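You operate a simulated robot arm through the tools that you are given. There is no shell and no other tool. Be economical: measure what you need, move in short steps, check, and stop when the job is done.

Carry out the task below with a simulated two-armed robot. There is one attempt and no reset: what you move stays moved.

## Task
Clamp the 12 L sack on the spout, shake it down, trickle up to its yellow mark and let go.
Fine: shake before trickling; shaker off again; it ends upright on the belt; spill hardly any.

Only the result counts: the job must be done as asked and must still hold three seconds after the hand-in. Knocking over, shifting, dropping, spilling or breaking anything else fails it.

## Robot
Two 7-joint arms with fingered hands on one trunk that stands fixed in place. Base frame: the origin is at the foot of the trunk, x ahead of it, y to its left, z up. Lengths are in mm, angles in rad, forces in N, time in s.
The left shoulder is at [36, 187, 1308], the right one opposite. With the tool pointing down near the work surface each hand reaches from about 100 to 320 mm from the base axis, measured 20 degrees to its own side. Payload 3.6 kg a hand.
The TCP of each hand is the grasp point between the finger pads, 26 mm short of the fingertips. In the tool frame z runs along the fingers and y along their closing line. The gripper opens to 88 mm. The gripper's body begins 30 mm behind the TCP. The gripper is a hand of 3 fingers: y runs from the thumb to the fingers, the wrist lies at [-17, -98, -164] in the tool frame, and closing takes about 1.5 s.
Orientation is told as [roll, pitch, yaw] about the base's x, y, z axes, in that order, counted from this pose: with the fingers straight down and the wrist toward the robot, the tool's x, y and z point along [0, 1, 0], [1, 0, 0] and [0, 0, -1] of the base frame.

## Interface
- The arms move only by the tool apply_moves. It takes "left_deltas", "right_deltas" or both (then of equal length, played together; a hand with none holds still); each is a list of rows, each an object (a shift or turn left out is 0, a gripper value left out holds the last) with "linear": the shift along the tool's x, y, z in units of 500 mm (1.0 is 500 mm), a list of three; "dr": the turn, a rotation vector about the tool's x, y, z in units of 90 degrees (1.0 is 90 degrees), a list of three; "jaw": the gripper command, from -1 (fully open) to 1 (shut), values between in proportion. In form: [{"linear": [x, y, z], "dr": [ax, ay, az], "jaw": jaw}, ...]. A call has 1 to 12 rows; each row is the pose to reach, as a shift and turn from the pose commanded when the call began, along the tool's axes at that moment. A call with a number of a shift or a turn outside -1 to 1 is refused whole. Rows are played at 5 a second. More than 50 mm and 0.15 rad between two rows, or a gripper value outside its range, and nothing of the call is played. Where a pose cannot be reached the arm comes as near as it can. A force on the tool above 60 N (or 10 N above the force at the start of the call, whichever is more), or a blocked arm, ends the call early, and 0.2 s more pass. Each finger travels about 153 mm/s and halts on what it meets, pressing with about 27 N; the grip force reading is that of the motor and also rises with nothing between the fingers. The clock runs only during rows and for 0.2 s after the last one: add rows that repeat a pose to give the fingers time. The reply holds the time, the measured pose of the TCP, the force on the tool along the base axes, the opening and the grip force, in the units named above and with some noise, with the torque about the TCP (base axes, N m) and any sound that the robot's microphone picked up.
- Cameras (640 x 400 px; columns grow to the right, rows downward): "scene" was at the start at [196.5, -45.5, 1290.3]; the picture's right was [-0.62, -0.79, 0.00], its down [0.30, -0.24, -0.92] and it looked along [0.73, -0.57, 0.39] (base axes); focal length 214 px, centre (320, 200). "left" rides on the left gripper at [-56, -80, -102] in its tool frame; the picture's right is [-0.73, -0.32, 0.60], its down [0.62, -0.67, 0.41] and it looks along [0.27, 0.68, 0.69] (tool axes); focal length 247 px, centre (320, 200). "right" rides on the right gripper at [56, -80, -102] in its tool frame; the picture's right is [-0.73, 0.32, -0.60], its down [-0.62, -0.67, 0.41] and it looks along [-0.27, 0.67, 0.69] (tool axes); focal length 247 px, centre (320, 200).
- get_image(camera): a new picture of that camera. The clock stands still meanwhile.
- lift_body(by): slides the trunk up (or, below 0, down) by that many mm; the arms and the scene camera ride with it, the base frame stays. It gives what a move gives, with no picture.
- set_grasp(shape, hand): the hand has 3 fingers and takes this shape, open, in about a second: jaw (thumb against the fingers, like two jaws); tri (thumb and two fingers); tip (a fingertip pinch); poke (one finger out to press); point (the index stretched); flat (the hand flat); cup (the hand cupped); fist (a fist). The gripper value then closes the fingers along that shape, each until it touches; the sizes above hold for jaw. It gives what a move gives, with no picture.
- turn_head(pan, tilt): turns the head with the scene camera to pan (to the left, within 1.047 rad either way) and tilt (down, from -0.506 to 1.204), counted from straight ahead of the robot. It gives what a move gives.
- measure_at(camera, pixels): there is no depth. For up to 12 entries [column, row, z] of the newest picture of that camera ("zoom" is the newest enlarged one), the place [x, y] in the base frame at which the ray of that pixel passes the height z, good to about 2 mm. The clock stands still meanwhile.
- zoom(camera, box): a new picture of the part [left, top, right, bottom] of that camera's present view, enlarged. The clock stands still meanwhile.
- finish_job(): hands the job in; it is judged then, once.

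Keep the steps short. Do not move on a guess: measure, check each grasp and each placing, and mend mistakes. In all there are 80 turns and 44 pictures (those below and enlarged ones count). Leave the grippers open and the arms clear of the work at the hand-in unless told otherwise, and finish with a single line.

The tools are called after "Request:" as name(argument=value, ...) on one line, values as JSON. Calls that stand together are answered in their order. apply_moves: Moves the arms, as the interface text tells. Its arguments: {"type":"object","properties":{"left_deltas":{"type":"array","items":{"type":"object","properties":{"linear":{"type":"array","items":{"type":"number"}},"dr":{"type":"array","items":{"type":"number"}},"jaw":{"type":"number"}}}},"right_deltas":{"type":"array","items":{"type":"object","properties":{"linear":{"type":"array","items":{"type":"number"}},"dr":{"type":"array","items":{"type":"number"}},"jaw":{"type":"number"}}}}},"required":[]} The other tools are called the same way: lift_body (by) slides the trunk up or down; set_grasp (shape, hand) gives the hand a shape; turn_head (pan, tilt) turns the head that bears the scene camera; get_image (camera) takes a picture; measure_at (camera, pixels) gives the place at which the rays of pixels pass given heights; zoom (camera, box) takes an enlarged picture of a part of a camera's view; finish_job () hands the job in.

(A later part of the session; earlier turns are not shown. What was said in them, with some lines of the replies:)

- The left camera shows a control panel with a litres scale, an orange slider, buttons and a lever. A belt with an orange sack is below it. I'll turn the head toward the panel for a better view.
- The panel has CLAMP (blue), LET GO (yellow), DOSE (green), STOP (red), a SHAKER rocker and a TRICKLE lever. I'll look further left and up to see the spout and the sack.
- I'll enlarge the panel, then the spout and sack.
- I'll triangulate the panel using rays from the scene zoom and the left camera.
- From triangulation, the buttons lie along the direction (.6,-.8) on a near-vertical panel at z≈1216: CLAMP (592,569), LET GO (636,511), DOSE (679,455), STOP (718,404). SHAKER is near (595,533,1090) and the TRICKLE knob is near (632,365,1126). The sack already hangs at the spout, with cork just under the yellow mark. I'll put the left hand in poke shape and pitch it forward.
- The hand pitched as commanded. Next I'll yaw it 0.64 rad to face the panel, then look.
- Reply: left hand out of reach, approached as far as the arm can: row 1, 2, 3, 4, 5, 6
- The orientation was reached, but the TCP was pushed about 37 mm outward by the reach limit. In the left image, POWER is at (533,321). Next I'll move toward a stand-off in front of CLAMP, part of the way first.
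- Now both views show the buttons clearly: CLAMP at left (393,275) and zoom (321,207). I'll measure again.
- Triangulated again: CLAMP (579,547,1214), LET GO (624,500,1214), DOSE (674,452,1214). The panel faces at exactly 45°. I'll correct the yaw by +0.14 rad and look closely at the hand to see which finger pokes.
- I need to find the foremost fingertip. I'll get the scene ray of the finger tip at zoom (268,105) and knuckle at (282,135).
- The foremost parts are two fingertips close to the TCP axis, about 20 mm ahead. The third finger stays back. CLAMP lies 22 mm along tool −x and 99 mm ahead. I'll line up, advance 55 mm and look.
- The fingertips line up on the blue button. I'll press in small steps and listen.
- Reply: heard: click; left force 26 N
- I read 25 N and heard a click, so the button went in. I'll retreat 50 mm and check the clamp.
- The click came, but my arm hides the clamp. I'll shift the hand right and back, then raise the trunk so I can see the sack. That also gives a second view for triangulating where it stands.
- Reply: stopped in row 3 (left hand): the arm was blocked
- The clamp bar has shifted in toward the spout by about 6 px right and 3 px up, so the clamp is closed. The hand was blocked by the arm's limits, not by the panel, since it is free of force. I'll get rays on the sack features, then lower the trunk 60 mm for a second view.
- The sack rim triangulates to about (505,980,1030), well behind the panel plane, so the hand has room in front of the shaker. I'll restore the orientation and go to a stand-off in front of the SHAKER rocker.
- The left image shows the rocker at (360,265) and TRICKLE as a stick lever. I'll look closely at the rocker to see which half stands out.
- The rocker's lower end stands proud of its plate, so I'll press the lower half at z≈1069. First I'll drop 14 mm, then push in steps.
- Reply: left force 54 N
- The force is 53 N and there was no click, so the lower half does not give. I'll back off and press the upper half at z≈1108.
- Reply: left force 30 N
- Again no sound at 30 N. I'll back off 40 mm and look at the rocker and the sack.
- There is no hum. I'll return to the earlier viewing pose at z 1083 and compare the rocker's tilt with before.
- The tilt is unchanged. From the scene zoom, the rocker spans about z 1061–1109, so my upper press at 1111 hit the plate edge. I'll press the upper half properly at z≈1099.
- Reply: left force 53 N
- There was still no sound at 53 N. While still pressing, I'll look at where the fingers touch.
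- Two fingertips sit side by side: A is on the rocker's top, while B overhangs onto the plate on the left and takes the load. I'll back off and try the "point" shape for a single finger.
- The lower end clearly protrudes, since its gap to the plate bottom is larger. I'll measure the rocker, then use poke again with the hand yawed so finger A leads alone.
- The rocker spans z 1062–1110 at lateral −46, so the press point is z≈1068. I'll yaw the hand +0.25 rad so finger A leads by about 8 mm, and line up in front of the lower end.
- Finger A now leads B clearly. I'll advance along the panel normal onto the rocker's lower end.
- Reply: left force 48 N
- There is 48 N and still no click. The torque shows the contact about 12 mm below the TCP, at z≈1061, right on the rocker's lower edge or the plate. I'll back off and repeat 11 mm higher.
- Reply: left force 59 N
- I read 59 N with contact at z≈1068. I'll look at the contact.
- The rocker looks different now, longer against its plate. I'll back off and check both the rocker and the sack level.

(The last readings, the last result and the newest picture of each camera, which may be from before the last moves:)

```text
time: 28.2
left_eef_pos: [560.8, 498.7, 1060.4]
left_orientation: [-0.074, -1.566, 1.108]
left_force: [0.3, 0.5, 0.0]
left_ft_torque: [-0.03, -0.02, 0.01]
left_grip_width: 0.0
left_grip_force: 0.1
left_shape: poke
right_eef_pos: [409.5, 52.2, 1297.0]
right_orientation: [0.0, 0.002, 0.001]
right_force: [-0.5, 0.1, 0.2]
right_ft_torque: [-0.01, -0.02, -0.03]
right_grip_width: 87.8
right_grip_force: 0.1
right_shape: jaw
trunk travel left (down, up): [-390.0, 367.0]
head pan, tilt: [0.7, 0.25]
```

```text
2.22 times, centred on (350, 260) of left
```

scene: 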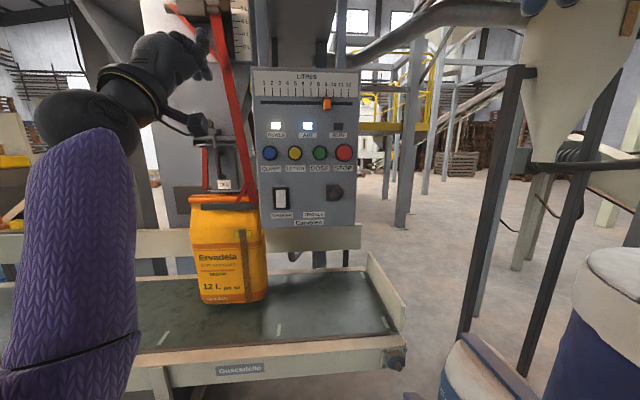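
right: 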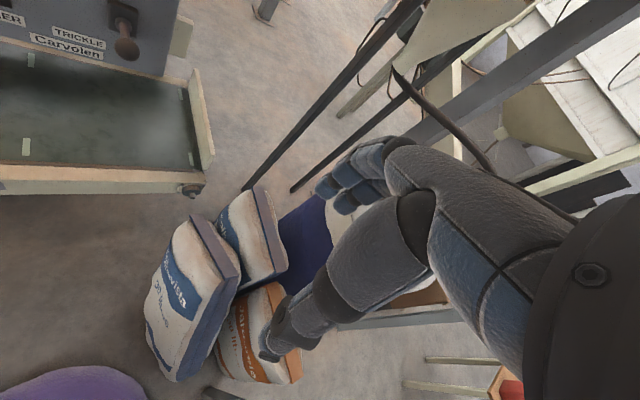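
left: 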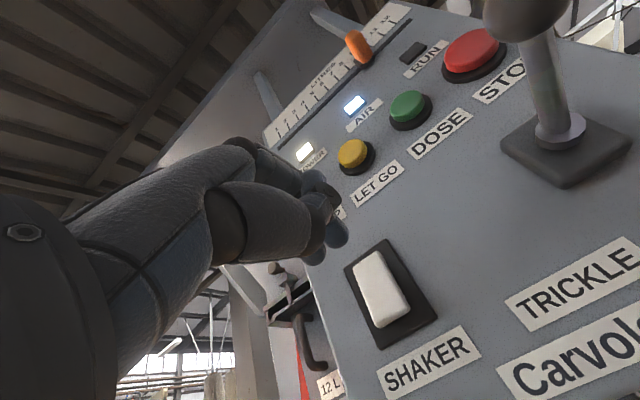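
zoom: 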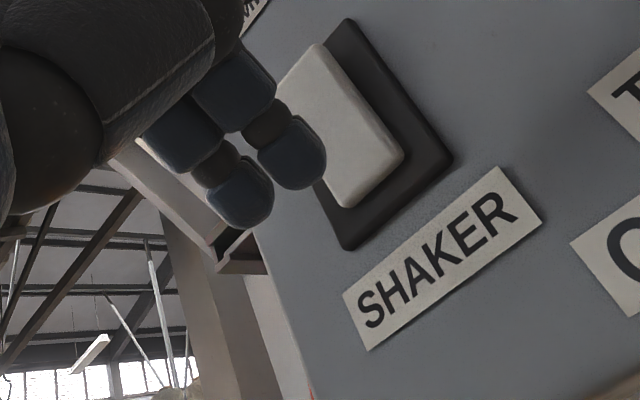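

The rocker has tipped: its lower end is now in and its upper end out, so the shaker should be on. I'll check the sack.

Request:
zoom(camera="scene", box=[200, 160, 290, 290])

```text
3.08 times, centred on (245, 225) of scene
```

zoom: 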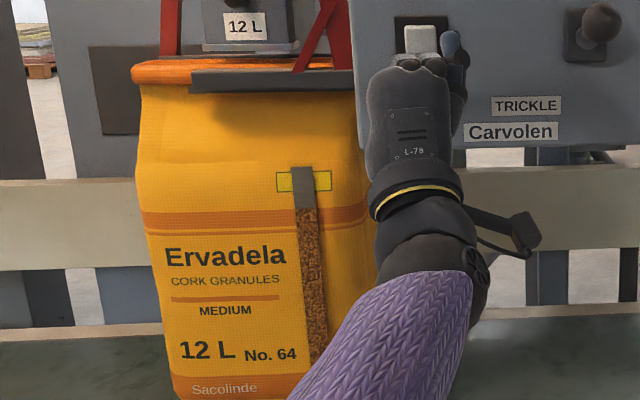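

The shaker is working. The cork dropped from the mark's lower edge to row 207, with the mark at 170–192. I'll let it shake while waiting, also restoring the yaw.

Request:
apply_moves(left_deltas=[{"linear": [0, 0.01, -0.01]}, {"linear": [0, 0.02, -0.02]}, {"linear": [0, 0.02, -0.02]}, {"linear": [0, 0.02, -0.02]}, {"linear": [0, 0.02, -0.02]}, {"linear": [0, 0.02, -0.02]}, {"linear": [0, 0.02, -0.02]}, {"linear": [0, 0.02, -0.02]}, {"linear": [0, 0.02, -0.02]}, {"linear": [0, 0.02, -0.02]}, {"linear": [0, 0.02, -0.02]}, {"linear": [0, 0.02, -0.02]}])

Request:
zoom(camera="scene", box=[200, 160, 290, 290])

```text
time: 30.8
left_eef_pos: [555.8, 491.5, 1071.6]
left_orientation: [-0.166, -1.566, 1.2]
left_force: [0.2, -0.2, 0.2]
left_ft_torque: [-0.01, -0.01, -0.01]
left_grip_width: 0.0
left_grip_force: 0.1
left_shape: poke
right_eef_pos: [409.5, 50.9, 1297.6]
right_orientation: [0.001, 0.0, 0.001]
right_force: [0.6, -0.5, -0.4]
right_ft_torque: [-0.01, -0.03, 0.01]
right_grip_width: 87.9
right_grip_force: 0.0
right_shape: jaw
trunk travel left (down, up): [-390.0, 367.0]
head pan, tilt: [0.7, 0.25]
```

```text
3.08 times, centred on (245, 225) of scene
```

zoom: 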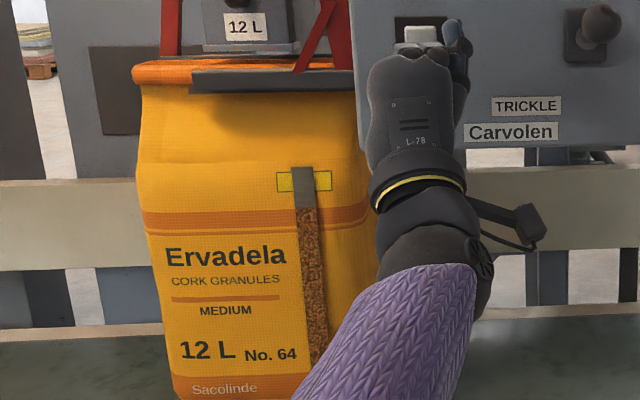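

The level holds at row 207. To tell whether the shaker is really running, I'll wait a little more, listen, and take a tight zoom on the mark and spout.

Request:
apply_moves(left_deltas=[{"linear": [0, 0, 0]}, {"linear": [0, 0, 0]}, {"linear": [0, 0, 0]}, {"linear": [0, 0, 0]}, {"linear": [0, 0, 0]}, {"linear": [0, 0, 0]}, {"linear": [0, 0, 0]}, {"linear": [0, 0, 0]}, {"linear": [0, 0, 0]}])

Request:
zoom(camera="scene", box=[200, 160, 290, 290])

```text
time: 32.8
left_eef_pos: [555.5, 491.0, 1071.3]
left_orientation: [-0.168, -1.565, 1.204]
left_force: [-0.3, 0.5, -0.5]
left_ft_torque: [0.01, 0.02, 0.03]
left_grip_width: 0.0
left_grip_force: 0.1
left_shape: poke
right_eef_pos: [408.3, 50.9, 1297.6]
right_orientation: [0.003, 0.001, 0.001]
right_force: [0.7, 0.4, -0.1]
right_ft_torque: [-0.04, 0.02, -0.01]
right_grip_width: 87.7
right_grip_force: 0.2
right_shape: jaw
trunk travel left (down, up): [-390.0, 367.0]
head pan, tilt: [0.7, 0.25]
```

```text
3.08 times, centred on (245, 225) of scene
```

zoom: 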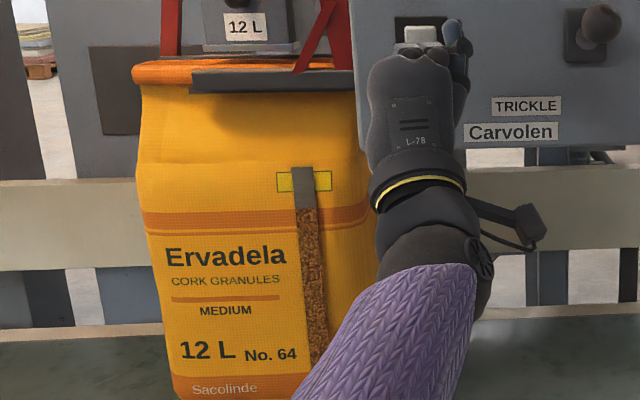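

Nothing is heard and the level is unchanged. To detect vibration, I'll take two very tight zooms of the spout label beside the fixed panel edge, a moment apart.

Request:
zoom(camera="scene", box=[206, 160, 266, 190])

Request:
apply_moves(left_deltas=[{"linear": [0, 0, 0]}])

Request:
zoom(camera="scene", box=[206, 160, 266, 190])

```text
10.67 times, centred on (236, 175) of scene
```

zoom: 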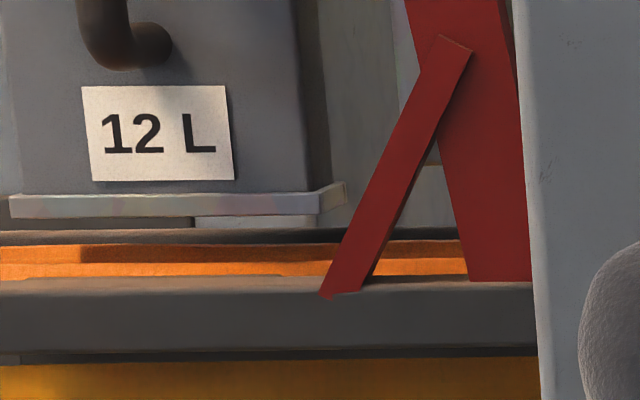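

```text
time: 33.2
left_eef_pos: [553.8, 491.6, 1071.5]
left_orientation: [-0.172, -1.566, 1.206]
left_force: [0.0, -0.1, 0.2]
left_ft_torque: [-0.01, -0.03, 0.0]
left_grip_width: 0.0
left_grip_force: 0.0
left_shape: poke
right_eef_pos: [409.4, 52.3, 1298.1]
right_orientation: [0.001, -0.001, 0.001]
right_force: [0.5, -0.5, 0.0]
right_ft_torque: [0.01, -0.01, -0.02]
right_grip_width: 87.9
right_grip_force: 0.1
right_shape: jaw
trunk travel left (down, up): [-390.0, 367.0]
head pan, tilt: [0.7, 0.25]
```

```text
10.67 times, centred on (236, 175) of scene
```

zoom: 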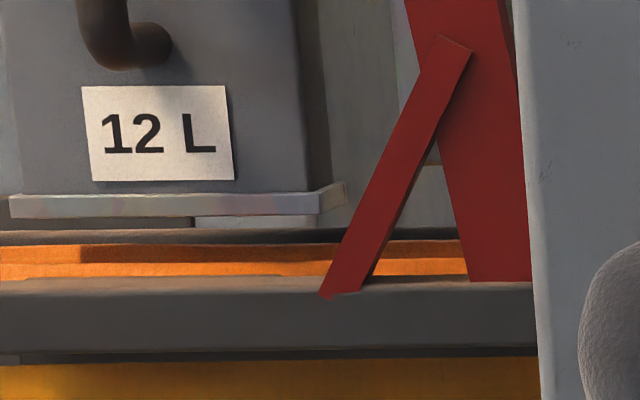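

The two frames are identical, so nothing vibrates in this rocker position; it may be the off side. I'll press the protruding upper end and watch what changes.

Request:
apply_moves(left_deltas=[{"linear": [0.0058, 0.05, 0.0015]}, {"linear": [0.0058, 0.064, 0.01]}, {"linear": [-0.009, 0.064, 0.06]}, {"linear": [-0.013, 0.064, 0.075]}, {"linear": [-0.015, 0.064, 0.083]}, {"linear": [-0.017, 0.064, 0.09]}, {"linear": [-0.017, 0.064, 0.09]}])

```text
time: 34.8
left_eef_pos: [577.7, 521.1, 1113.8]
left_orientation: [-2.543, -1.553, -2.699]
left_force: [-42.9, -32.4, 10.4]
left_ft_torque: [-0.18, 0.14, -0.27]
left_grip_width: 0.0
left_grip_force: 0.1
left_shape: poke
right_eef_pos: [401.4, 45.3, 1300.5]
right_orientation: [0.006, -0.005, 0.002]
right_force: [0.2, -0.3, 0.2]
right_ft_torque: [0.02, 0.02, 0.01]
right_grip_width: 87.6
right_grip_force: 0.0
right_shape: jaw
trunk travel left (down, up): [-390.0, 367.0]
head pan, tilt: [0.7, 0.25]
```

55 N at z≈1107. I'll back off to the comparison pose and look at the rocker.

Request:
apply_moves(left_deltas=[{"linear": [0.012, 0, -0.05]}, {"linear": [0.016, -0.05, -0.076]}, {"linear": [0.016, -0.078, -0.076]}, {"linear": [0.016, -0.078, -0.076]}])

Request:
zoom(camera="left", box=[260, 170, 440, 350])

```text
time: 35.8
left_eef_pos: [558.4, 495.9, 1065.3]
left_orientation: [-0.236, -1.565, 1.273]
left_force: [-1.2, -0.2, -0.7]
left_ft_torque: [-0.01, 0.01, -0.05]
left_grip_width: 0.0
left_grip_force: 0.2
left_shape: poke
right_eef_pos: [409.3, 51.0, 1298.2]
right_orientation: [0.001, -0.001, 0.003]
right_force: [0.7, -0.8, 0.3]
right_ft_torque: [0.01, 0.02, 0.01]
right_grip_width: 87.8
right_grip_force: 0.0
right_shape: jaw
trunk travel left (down, up): [-390.0, 367.0]
head pan, tilt: [0.7, 0.25]
```

```text
2.22 times, centred on (350, 260) of left
```

zoom: 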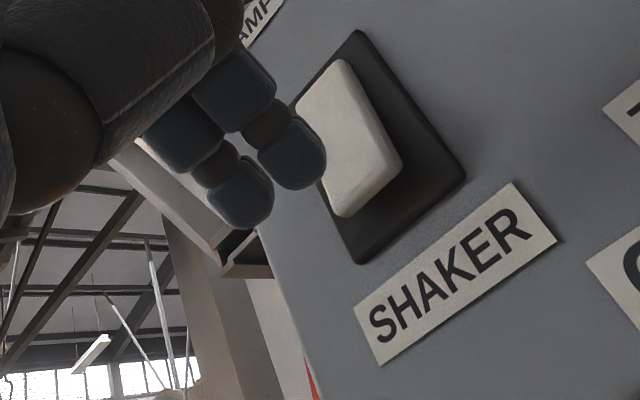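

The rocker is back to its original tilt with the upper end in, so it toggles silently. To learn which side means "on", I'll compare two tight zooms 0.6 s apart with each other and with the earlier pair.

Request:
zoom(camera="scene", box=[206, 160, 266, 190])

Request:
apply_moves(left_deltas=[{"linear": [0, 0, 0]}, {"linear": [0, 0, 0]}])

Request:
zoom(camera="scene", box=[200, 160, 290, 290])

```text
10.67 times, centred on (236, 175) of scene
```

zoom: 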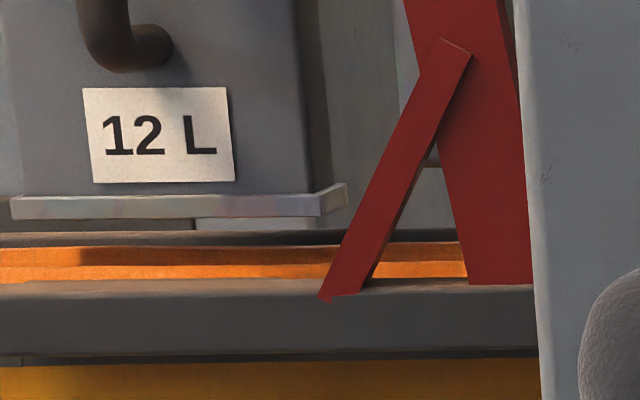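

```text
time: 36.4
left_eef_pos: [559.2, 496.9, 1065.6]
left_orientation: [-0.166, -1.565, 1.203]
left_force: [0.2, 0.4, 1.2]
left_ft_torque: [-0.02, 0.0, -0.01]
left_grip_width: 0.1
left_grip_force: 0.1
left_shape: poke
right_eef_pos: [408.8, 51.8, 1297.5]
right_orientation: [0.0, 0.0, 0.002]
right_force: [-0.7, 0.3, -0.5]
right_ft_torque: [-0.01, -0.01, -0.01]
right_grip_width: 87.7
right_grip_force: 0.0
right_shape: jaw
trunk travel left (down, up): [-390.0, 367.0]
head pan, tilt: [0.7, 0.25]
```

```text
3.08 times, centred on (245, 225) of scene
```

zoom: 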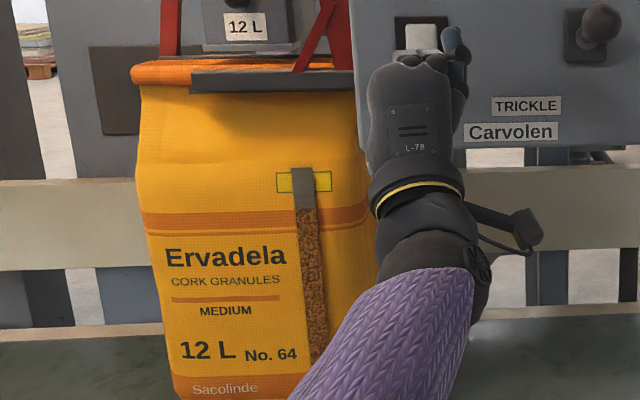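

No vibration is visible in either case. The cork has dropped from the mark's lower edge to 0.7 mark-heights below it. The rocker stayed in its second position for about 7 s and is now back in its starting (off) position. Next is TRICKLE: the lever ball is at about (640,366,1122), tilted upward, so it should be pushed down. I'll raise the hand, square its yaw and move over the lever.

Request:
apply_moves(left_deltas=[{"linear": [0, 0.06, 0], "dr": [0, -0.08, 0]}, {"linear": [0, 0.12, 0], "dr": [0, -0.16, 0]}, {"linear": [0, 0.19, 0], "dr": [0, -0.16, 0]}, {"linear": [0, 0.26, 0], "dr": [0, -0.16, 0]}, {"linear": [0, 0.26, 0], "dr": [0, -0.16, 0]}])

Request:
apply_moves(left_deltas=[{"linear": [-0.06, 0, 0]}, {"linear": [-0.12, 0, 0]}, {"linear": [-0.18, 0, -0.02]}, {"linear": [-0.24, 0, -0.04]}, {"linear": [-0.3, 0, -0.06]}, {"linear": [-0.3, 0, -0.08]}, {"linear": [-0.3, 0, -0.08]}])

Request:
get_image(camera="scene")

```text
time: 37.6
left_eef_pos: [557.1, 497.6, 1194.6]
left_orientation: [-0.45, -1.565, 1.236]
left_force: [0.0, 1.1, 0.2]
left_ft_torque: [-0.02, 0.0, 0.0]
left_grip_width: 0.0
left_grip_force: 0.2
left_shape: poke
right_eef_pos: [409.5, 51.1, 1298.7]
right_orientation: [0.002, 0.0, 0.001]
right_force: [-0.2, -0.7, -0.1]
right_ft_torque: [0.01, -0.01, 0.03]
right_grip_width: 87.5
right_grip_force: 0.0
right_shape: jaw
trunk travel left (down, up): [-390.0, 367.0]
head pan, tilt: [0.7, 0.25]
```

```text
time: 39.2
left_eef_pos: [637.5, 369.5, 1208.1]
left_orientation: [-2.584, -1.553, -2.902]
left_force: [0.1, 0.5, 0.2]
left_ft_torque: [0.02, 0.01, 0.0]
left_grip_width: 0.0
left_grip_force: 0.1
left_shape: poke
right_eef_pos: [409.6, 51.9, 1299.0]
right_orientation: [0.001, 0.002, 0.0]
right_force: [0.2, 0.1, 0.2]
right_ft_torque: [0.01, -0.01, 0.0]
right_grip_width: 87.5
right_grip_force: 0.0
right_shape: jaw
trunk travel left (down, up): [-390.0, 367.0]
head pan, tilt: [0.7, 0.25]
```

```text
4 pictures are left
```

scene: 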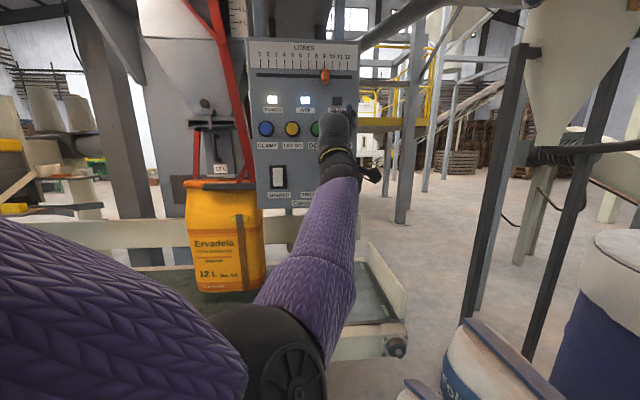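

The sack with its mark is unobstructed now. I'll lower the hand onto the lever's ball, with the TCP slightly back so the fingertips meet it, down to z≈1152 and read the force.

Request:
apply_moves(left_deltas=[{"linear": [-0.008, 0, -0.024]}, {"linear": [-0.008, -0.06, -0.024]}, {"linear": [-0.008, -0.09, -0.024]}, {"linear": [-0.008, -0.102, -0.024]}, {"linear": [-0.008, -0.112, -0.024]}])

```text
time: 40.4
left_eef_pos: [632.9, 363.5, 1158.7]
left_orientation: [-2.634, -1.539, -2.847]
left_force: [0.0, 0.4, -0.2]
left_ft_torque: [0.01, 0.01, 0.01]
left_grip_width: 0.0
left_grip_force: 0.0
left_shape: poke
right_eef_pos: [408.0, 50.7, 1299.4]
right_orientation: [0.002, -0.001, 0.002]
right_force: [-0.5, 0.3, 0.6]
right_ft_torque: [0.02, 0.01, 0.01]
right_grip_width: 87.8
right_grip_force: 0.1
right_shape: jaw
trunk travel left (down, up): [-390.0, 367.0]
head pan, tilt: [0.7, 0.25]
```

No contact yet at 1158.7. I'll go on down in 4 mm steps.

Request:
apply_moves(left_deltas=[{"linear": [-0.004, -0.008, 0]}, {"linear": [-0.006, -0.016, 0]}, {"linear": [-0.006, -0.024, 0]}, {"linear": [-0.006, -0.03, 0]}])

```text
time: 41.4
left_eef_pos: [634.7, 358.3, 1142.2]
left_orientation: [-2.649, -1.545, -2.834]
left_force: [0.4, -0.9, -0.6]
left_ft_torque: [0.03, 0.02, 0.0]
left_grip_width: 0.0
left_grip_force: 0.0
left_shape: poke
right_eef_pos: [408.7, 52.3, 1297.5]
right_orientation: [-0.002, 0.0, 0.002]
right_force: [1.3, 0.1, 0.3]
right_ft_torque: [0.02, -0.01, 0.0]
right_grip_width: 87.9
right_grip_force: 0.0
right_shape: jaw
trunk travel left (down, up): [-390.0, 367.0]
head pan, tilt: [0.7, 0.25]
```

Still no contact. I'll spend one left picture to see the ball relative to the fingers.

Request:
get_image(camera="left")

```text
3 pictures are left
```

left: 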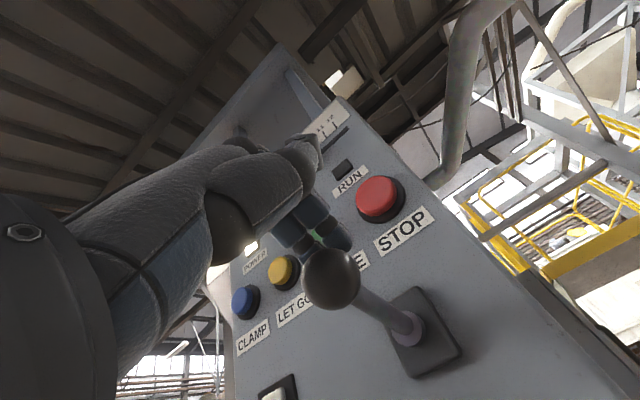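

The ball centre is about 24 mm below the TCP and the fingertips are just beyond it. I'll raise, back off 12 mm, then lower again to about 1137.

Request:
apply_moves(left_deltas=[{"linear": [-0.004, 0.03, 0]}, {"linear": [-0.004, 0.03, -0.024]}, {"linear": [-0.004, 0.01, -0.024]}, {"linear": [-0.004, 0, -0.024]}, {"linear": [-0.004, -0.008, -0.024]}])

```text
time: 42.8
left_eef_pos: [628.7, 364.8, 1149.0]
left_orientation: [-3.045, -1.515, -2.417]
left_force: [-0.5, 0.9, -0.1]
left_ft_torque: [-0.02, 0.01, -0.01]
left_grip_width: 0.1
left_grip_force: 0.0
left_shape: poke
right_eef_pos: [409.6, 52.8, 1297.9]
right_orientation: [0.001, 0.001, 0.0]
right_force: [0.4, -0.7, -0.4]
right_ft_torque: [0.0, -0.01, -0.01]
right_grip_width: 87.6
right_grip_force: 0.1
right_shape: jaw
trunk travel left (down, up): [-390.0, 367.0]
head pan, tilt: [0.7, 0.25]
stopped in row 5 (left hand): the arm was blocked; the commanded pose is now the measured one
```

The arm limit blocked it again, with no force. Instead I'll press the rod just behind the ball, back at the reachable spot, lowering to about 1132.

Request:
apply_moves(left_deltas=[{"linear": [-0.018, 0, 0.008]}, {"linear": [-0.018, -0.014, 0.01]}, {"linear": [-0.018, -0.022, 0.01]}, {"linear": [-0.018, -0.028, 0.01]}, {"linear": [-0.018, -0.034, 0.01]}])

```text
time: 44.0
left_eef_pos: [638.2, 358.6, 1130.1]
left_orientation: [-3.007, -1.524, -2.46]
left_force: [-0.8, -0.3, 2.5]
left_ft_torque: [0.07, 0.0, -0.01]
left_grip_width: 0.1
left_grip_force: 0.0
left_shape: poke
right_eef_pos: [409.4, 51.6, 1298.1]
right_orientation: [0.003, 0.001, 0.001]
right_force: [0.3, 0.1, 0.1]
right_ft_torque: [0.01, 0.0, 0.01]
right_grip_width: 87.8
right_grip_force: 0.1
right_shape: jaw
trunk travel left (down, up): [-390.0, 367.0]
head pan, tilt: [0.7, 0.25]
```

Contact has begun, with Fz +2.5 N at 1130. I'll do a short timed dip of 16 mm and come back up to see what it does.

Request:
apply_moves(left_deltas=[{"linear": [0, -0.016, 0]}, {"linear": [0, -0.032, 0]}, {"linear": [0, -0.032, 0]}, {"linear": [0, -0.016, 0]}, {"linear": [0, 0.006, 0]}])

```text
time: 45.2
left_eef_pos: [639.0, 359.3, 1131.8]
left_orientation: [-3.02, -1.524, -2.446]
left_force: [0.6, 2.1, 1.2]
left_ft_torque: [0.01, 0.01, -0.02]
left_grip_width: 0.0
left_grip_force: 0.1
left_shape: poke
right_eef_pos: [409.0, 51.5, 1297.5]
right_orientation: [0.001, -0.001, 0.001]
right_force: [-0.3, -0.3, -1.1]
right_ft_torque: [-0.05, 0.01, -0.01]
right_grip_width: 87.7
right_grip_force: 0.1
right_shape: jaw
trunk travel left (down, up): [-390.0, 367.0]
head pan, tilt: [0.7, 0.25]
```

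No sound. The clock stands still between calls, so I'll press again to −16 mm, stop there and read the force.

Request:
apply_moves(left_deltas=[{"linear": [0, -0.02, 0]}, {"linear": [0, -0.038, 0]}])

```text
time: 45.8
left_eef_pos: [638.3, 359.9, 1113.2]
left_orientation: [-2.998, -1.52, -2.471]
left_force: [-0.3, 0.4, 4.1]
left_ft_torque: [0.05, -0.01, -0.04]
left_grip_width: 0.0
left_grip_force: 0.1
left_shape: poke
right_eef_pos: [409.1, 52.0, 1297.7]
right_orientation: [0.001, 0.0, 0.002]
right_force: [0.2, 0.4, -1.1]
right_ft_torque: [-0.02, -0.03, 0.02]
right_grip_width: 87.7
right_grip_force: 0.1
right_shape: jaw
trunk travel left (down, up): [-390.0, 367.0]
head pan, tilt: [0.7, 0.25]
```

4.1 N of soft spring force, so the lever is following. One zoom will cover the mark and the lever.

Request:
zoom(camera="scene", box=[220, 150, 364, 240])

```text
4.44 times, centred on (292, 195) of scene
```

zoom: 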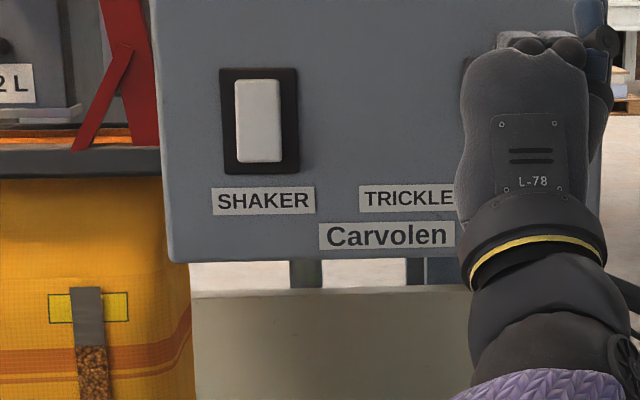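

The level is not up yet: cork top at 346, mark 293–321. The lever needs more travel, so I'll lower it another 14 mm.

Request:
apply_moves(left_deltas=[{"linear": [0, -0.014, 0]}, {"linear": [0, -0.028, 0]}])

```text
time: 46.4
left_eef_pos: [639.4, 360.5, 1100.4]
left_orientation: [-3.005, -1.524, -2.464]
left_force: [-2.2, -1.6, 3.8]
left_ft_torque: [0.07, 0.03, 0.03]
left_grip_width: 0.0
left_grip_force: 0.0
left_shape: poke
right_eef_pos: [407.3, 51.7, 1298.2]
right_orientation: [0.001, 0.001, 0.002]
right_force: [-0.1, -0.2, 0.1]
right_ft_torque: [-0.01, 0.0, 0.0]
right_grip_width: 87.4
right_grip_force: 0.0
right_shape: jaw
trunk travel left (down, up): [-390.0, 367.0]
head pan, tilt: [0.7, 0.25]
```

The force is still soft at about 4.7 N. Another 14 mm.

Request:
apply_moves(left_deltas=[{"linear": [0, -0.014, 0]}, {"linear": [0, -0.028, 0]}])

```text
time: 47.0
left_eef_pos: [638.0, 360.0, 1088.2]
left_orientation: [-2.974, -1.516, -2.492]
left_force: [-0.6, 0.0, 10.4]
left_ft_torque: [0.1, -0.02, 0.04]
left_grip_width: 0.0
left_grip_force: 0.1
left_shape: poke
right_eef_pos: [408.7, 49.8, 1297.5]
right_orientation: [0.002, 0.001, 0.0]
right_force: [-0.4, -0.5, 0.3]
right_ft_torque: [0.03, 0.02, -0.01]
right_grip_width: 87.6
right_grip_force: 0.0
right_shape: jaw
trunk travel left (down, up): [-390.0, 367.0]
head pan, tilt: [0.7, 0.25]
```

10.4 N, so it is near its end stop. I'll hold it for 2.4 s and look at the level while the clock stands.

Request:
apply_moves(left_deltas=[{"linear": [0, -0.002, 0]}, {"linear": [0, -0.002, 0]}, {"linear": [0, -0.002, 0]}, {"linear": [0, -0.002, 0]}, {"linear": [0, -0.002, 0]}, {"linear": [0, -0.002, 0]}, {"linear": [0, -0.002, 0]}, {"linear": [0, -0.002, 0]}, {"linear": [0, -0.002, 0]}, {"linear": [0, -0.002, 0]}, {"linear": [0, -0.002, 0]}])

Request:
zoom(camera="scene", box=[220, 195, 270, 235])

```text
time: 49.4
left_eef_pos: [638.7, 360.8, 1085.6]
left_orientation: [-2.997, -1.52, -2.47]
left_force: [-2.9, -0.1, 13.8]
left_ft_torque: [0.21, -0.01, -0.01]
left_grip_width: 0.2
left_grip_force: 0.1
left_shape: poke
right_eef_pos: [406.3, 51.7, 1298.2]
right_orientation: [0.001, 0.0, 0.002]
right_force: [0.3, 0.4, -0.2]
right_ft_torque: [0.03, 0.01, 0.0]
right_grip_width: 87.8
right_grip_force: 0.1
right_shape: jaw
trunk travel left (down, up): [-390.0, 367.0]
head pan, tilt: [0.7, 0.25]
```

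```text
10.00 times, centred on (245, 215) of scene
```

zoom: 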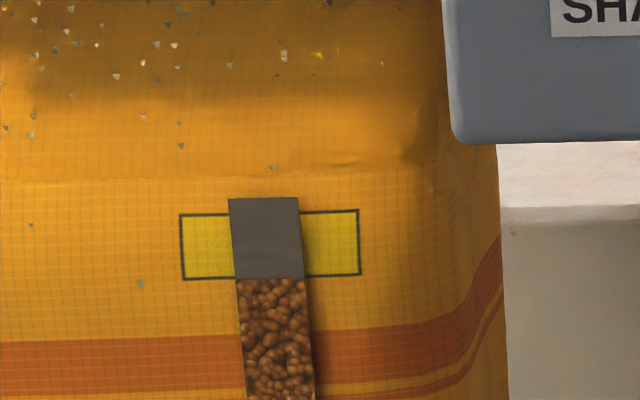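

The cork is now at row 278, at the mark's lower edge; the mark spans 212–277. It rose about 50 px in roughly 2.6 s, some 20 px/s. The mid-mark is 33 px more, so I'll hold 1.0 s and then release quickly.

Request:
apply_moves(left_deltas=[{"linear": [0, 0, 0]}, {"linear": [0, 0, 0]}, {"linear": [0, 0, 0]}, {"linear": [0, 0, 0]}, {"linear": [0, 0, 0]}, {"linear": [0, 0.08, 0]}, {"linear": [0, 0.13, 0]}, {"linear": [0, 0.15, 0]}, {"linear": [0, 0.15, 0]}, {"linear": [0, 0.15, 0]}])

Request:
zoom(camera="scene", box=[220, 195, 270, 235])

```text
time: 51.6
left_eef_pos: [637.2, 357.5, 1160.1]
left_orientation: [-3.018, -1.522, -2.45]
left_force: [-0.4, 0.0, 0.1]
left_ft_torque: [0.01, 0.0, 0.0]
left_grip_width: 0.1
left_grip_force: 0.0
left_shape: poke
right_eef_pos: [409.6, 52.6, 1297.9]
right_orientation: [0.001, 0.001, 0.001]
right_force: [0.3, -0.2, -0.6]
right_ft_torque: [-0.01, -0.02, -0.01]
right_grip_width: 87.4
right_grip_force: 0.1
right_shape: jaw
trunk travel left (down, up): [-390.0, 367.0]
head pan, tilt: [0.7, 0.25]
```

```text
10.00 times, centred on (245, 215) of scene
```

zoom: 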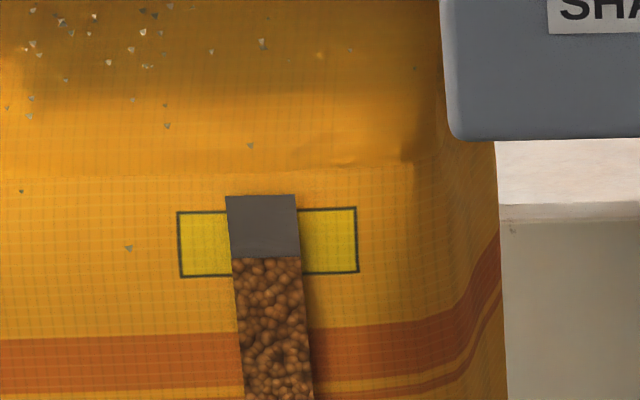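

The cork is at row 257, inside the mark (209–275, middle 242), so about 15 px more would centre it. I'll make one more dip with a 0.6 s hold at the same depth.

Request:
apply_moves(left_deltas=[{"linear": [0, -0.05, 0]}, {"linear": [0, -0.1, 0]}, {"linear": [0, -0.152, 0]}, {"linear": [0, -0.152, 0]}, {"linear": [0, -0.152, 0]}, {"linear": [0, -0.152, 0]}, {"linear": [0, -0.07, 0]}, {"linear": [0, 0, 0]}, {"linear": [0, 0.06, 0]}, {"linear": [0, 0.09, 0]}])

```text
time: 53.8
left_eef_pos: [635.0, 358.6, 1207.1]
left_orientation: [-3.069, -1.519, -2.399]
left_force: [0.2, -0.2, 0.3]
left_ft_torque: [0.01, 0.02, -0.01]
left_grip_width: 0.0
left_grip_force: 0.0
left_shape: poke
right_eef_pos: [410.9, 51.3, 1298.4]
right_orientation: [0.001, 0.0, 0.001]
right_force: [0.1, 0.1, 0.8]
right_ft_torque: [0.02, -0.01, 0.01]
right_grip_width: 87.7
right_grip_force: 0.1
right_shape: jaw
trunk travel left (down, up): [-390.0, 367.0]
head pan, tilt: [0.7, 0.25]
```

The pictures are used up. The lever is free again, and the level should sit near mid-mark. Next is LET GO at (624,500,1214): I'll restore the orientation and move to a 50 mm stand-off in front of it, then read the pose.

Request:
apply_moves(left_deltas=[{"linear": [0.05, 0.004, 0.01], "dr": [0.016, -0.01, 0.001]}, {"linear": [0.1, 0.008, 0.03], "dr": [0.033, -0.019, 0.002]}, {"linear": [0.15, 0.011, 0.05], "dr": [0.033, -0.019, 0.002]}, {"linear": [0.2, 0.011, 0.07], "dr": [0.033, -0.019, 0.002]}, {"linear": [0.212, 0.011, 0.092], "dr": [0.033, -0.019, 0.002]}, {"linear": [0.212, 0.011, 0.092], "dr": [0.033, -0.019, 0.002]}])

```text
time: 55.2
left_eef_pos: [590.5, 463.1, 1212.2]
left_orientation: [-0.619, -1.565, 1.403]
left_force: [0.2, 0.1, 0.3]
left_ft_torque: [-0.02, 0.0, 0.01]
left_grip_width: 0.2
left_grip_force: 0.0
left_shape: poke
right_eef_pos: [409.5, 51.5, 1298.3]
right_orientation: [0.002, -0.002, 0.002]
right_force: [0.6, -0.3, 0.3]
right_ft_torque: [0.01, 0.01, 0.02]
right_grip_width: 88.0
right_grip_force: 0.0
right_shape: jaw
trunk travel left (down, up): [-390.0, 367.0]
head pan, tilt: [0.7, 0.25]
```

The pose is good: lateral −90, depth 745, z 1212. I'll press LET GO in small steps.

Request:
apply_moves(left_deltas=[{"linear": [0.004, 0.005, 0.03]}, {"linear": [0.004, 0.005, 0.05]}, {"linear": [0.004, 0.005, 0.058]}, {"linear": [0.004, 0.005, 0.064]}, {"linear": [0.004, 0.005, 0.069]}, {"linear": [0.004, 0.005, 0.069]}])

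```text
time: 56.6
left_eef_pos: [610.0, 486.6, 1215.2]
left_orientation: [-1.061, -1.567, 1.846]
left_force: [-20.0, -16.4, -7.9]
left_ft_torque: [-0.17, 0.17, 0.05]
left_grip_width: 0.0
left_grip_force: 0.1
left_shape: poke
right_eef_pos: [404.9, 50.1, 1298.1]
right_orientation: [0.004, -0.002, 0.003]
right_force: [0.0, 0.1, -0.1]
right_ft_torque: [-0.01, -0.02, 0.01]
right_grip_width: 87.7
right_grip_force: 0.1
right_shape: jaw
trunk travel left (down, up): [-390.0, 367.0]
head pan, tilt: [0.7, 0.25]
heard: click
```

A click at 26 N, the same as with CLAMP. I'll retreat, wait a moment for the sack to settle, and go back toward the safe clear position.

Request:
apply_moves(left_deltas=[{"linear": [0, 0, -0.05]}, {"linear": [0, 0, -0.1]}, {"linear": [0, 0, -0.13]}, {"linear": [0, 0, -0.13]}, {"linear": [0, 0, -0.13]}, {"linear": [0, 0, -0.13]}, {"linear": [0, 0, -0.13]}, {"linear": [0, 0, -0.13]}, {"linear": [0, 0, -0.13]}, {"linear": [0, 0, -0.13]}, {"linear": [0, 0, -0.13]}, {"linear": [0, 0, -0.13]}])

Request:
set_grasp(hand="left", shape="jaw")

```text
time: 59.2
left_eef_pos: [567.6, 442.9, 1213.4]
left_orientation: [-0.584, -1.567, 1.37]
left_force: [0.6, 0.9, 0.5]
left_ft_torque: [0.02, 0.01, 0.03]
left_grip_width: 0.0
left_grip_force: 0.0
left_shape: poke
right_eef_pos: [408.9, 52.1, 1297.8]
right_orientation: [0.002, 0.002, 0.002]
right_force: [-0.7, 0.8, 0.4]
right_ft_torque: [0.0, 0.0, -0.02]
right_grip_width: 87.9
right_grip_force: 0.0
right_shape: jaw
trunk travel left (down, up): [-390.0, 367.0]
head pan, tilt: [0.7, 0.25]
```

```text
time: 60.1
left_eef_pos: [566.6, 443.3, 1214.7]
left_orientation: [-0.58, -1.567, 1.364]
left_force: [-1.4, -0.4, -0.2]
left_ft_torque: [-0.01, 0.02, 0.01]
left_grip_width: 87.7
left_grip_force: 0.2
left_shape: jaw
right_eef_pos: [409.6, 50.7, 1297.9]
right_orientation: [0.0, -0.002, 0.002]
right_force: [0.5, -0.2, 0.1]
right_ft_torque: [-0.01, -0.03, -0.03]
right_grip_width: 87.6
right_grip_force: 0.1
right_shape: jaw
trunk travel left (down, up): [-390.0, 367.0]
head pan, tilt: [0.7, 0.25]
```

The left hand is open, about 80 mm clear of the panel, and reads no force, so I'm handing in.

Request:
finish_job()

```text
The job is handed in.
```

I clamped the sack, shook it, trickled it up into its yellow mark and released it with LET GO. With no pictures left, I never saw the final level or the sack upright on the belt, and I took the shaker's starting position as off.
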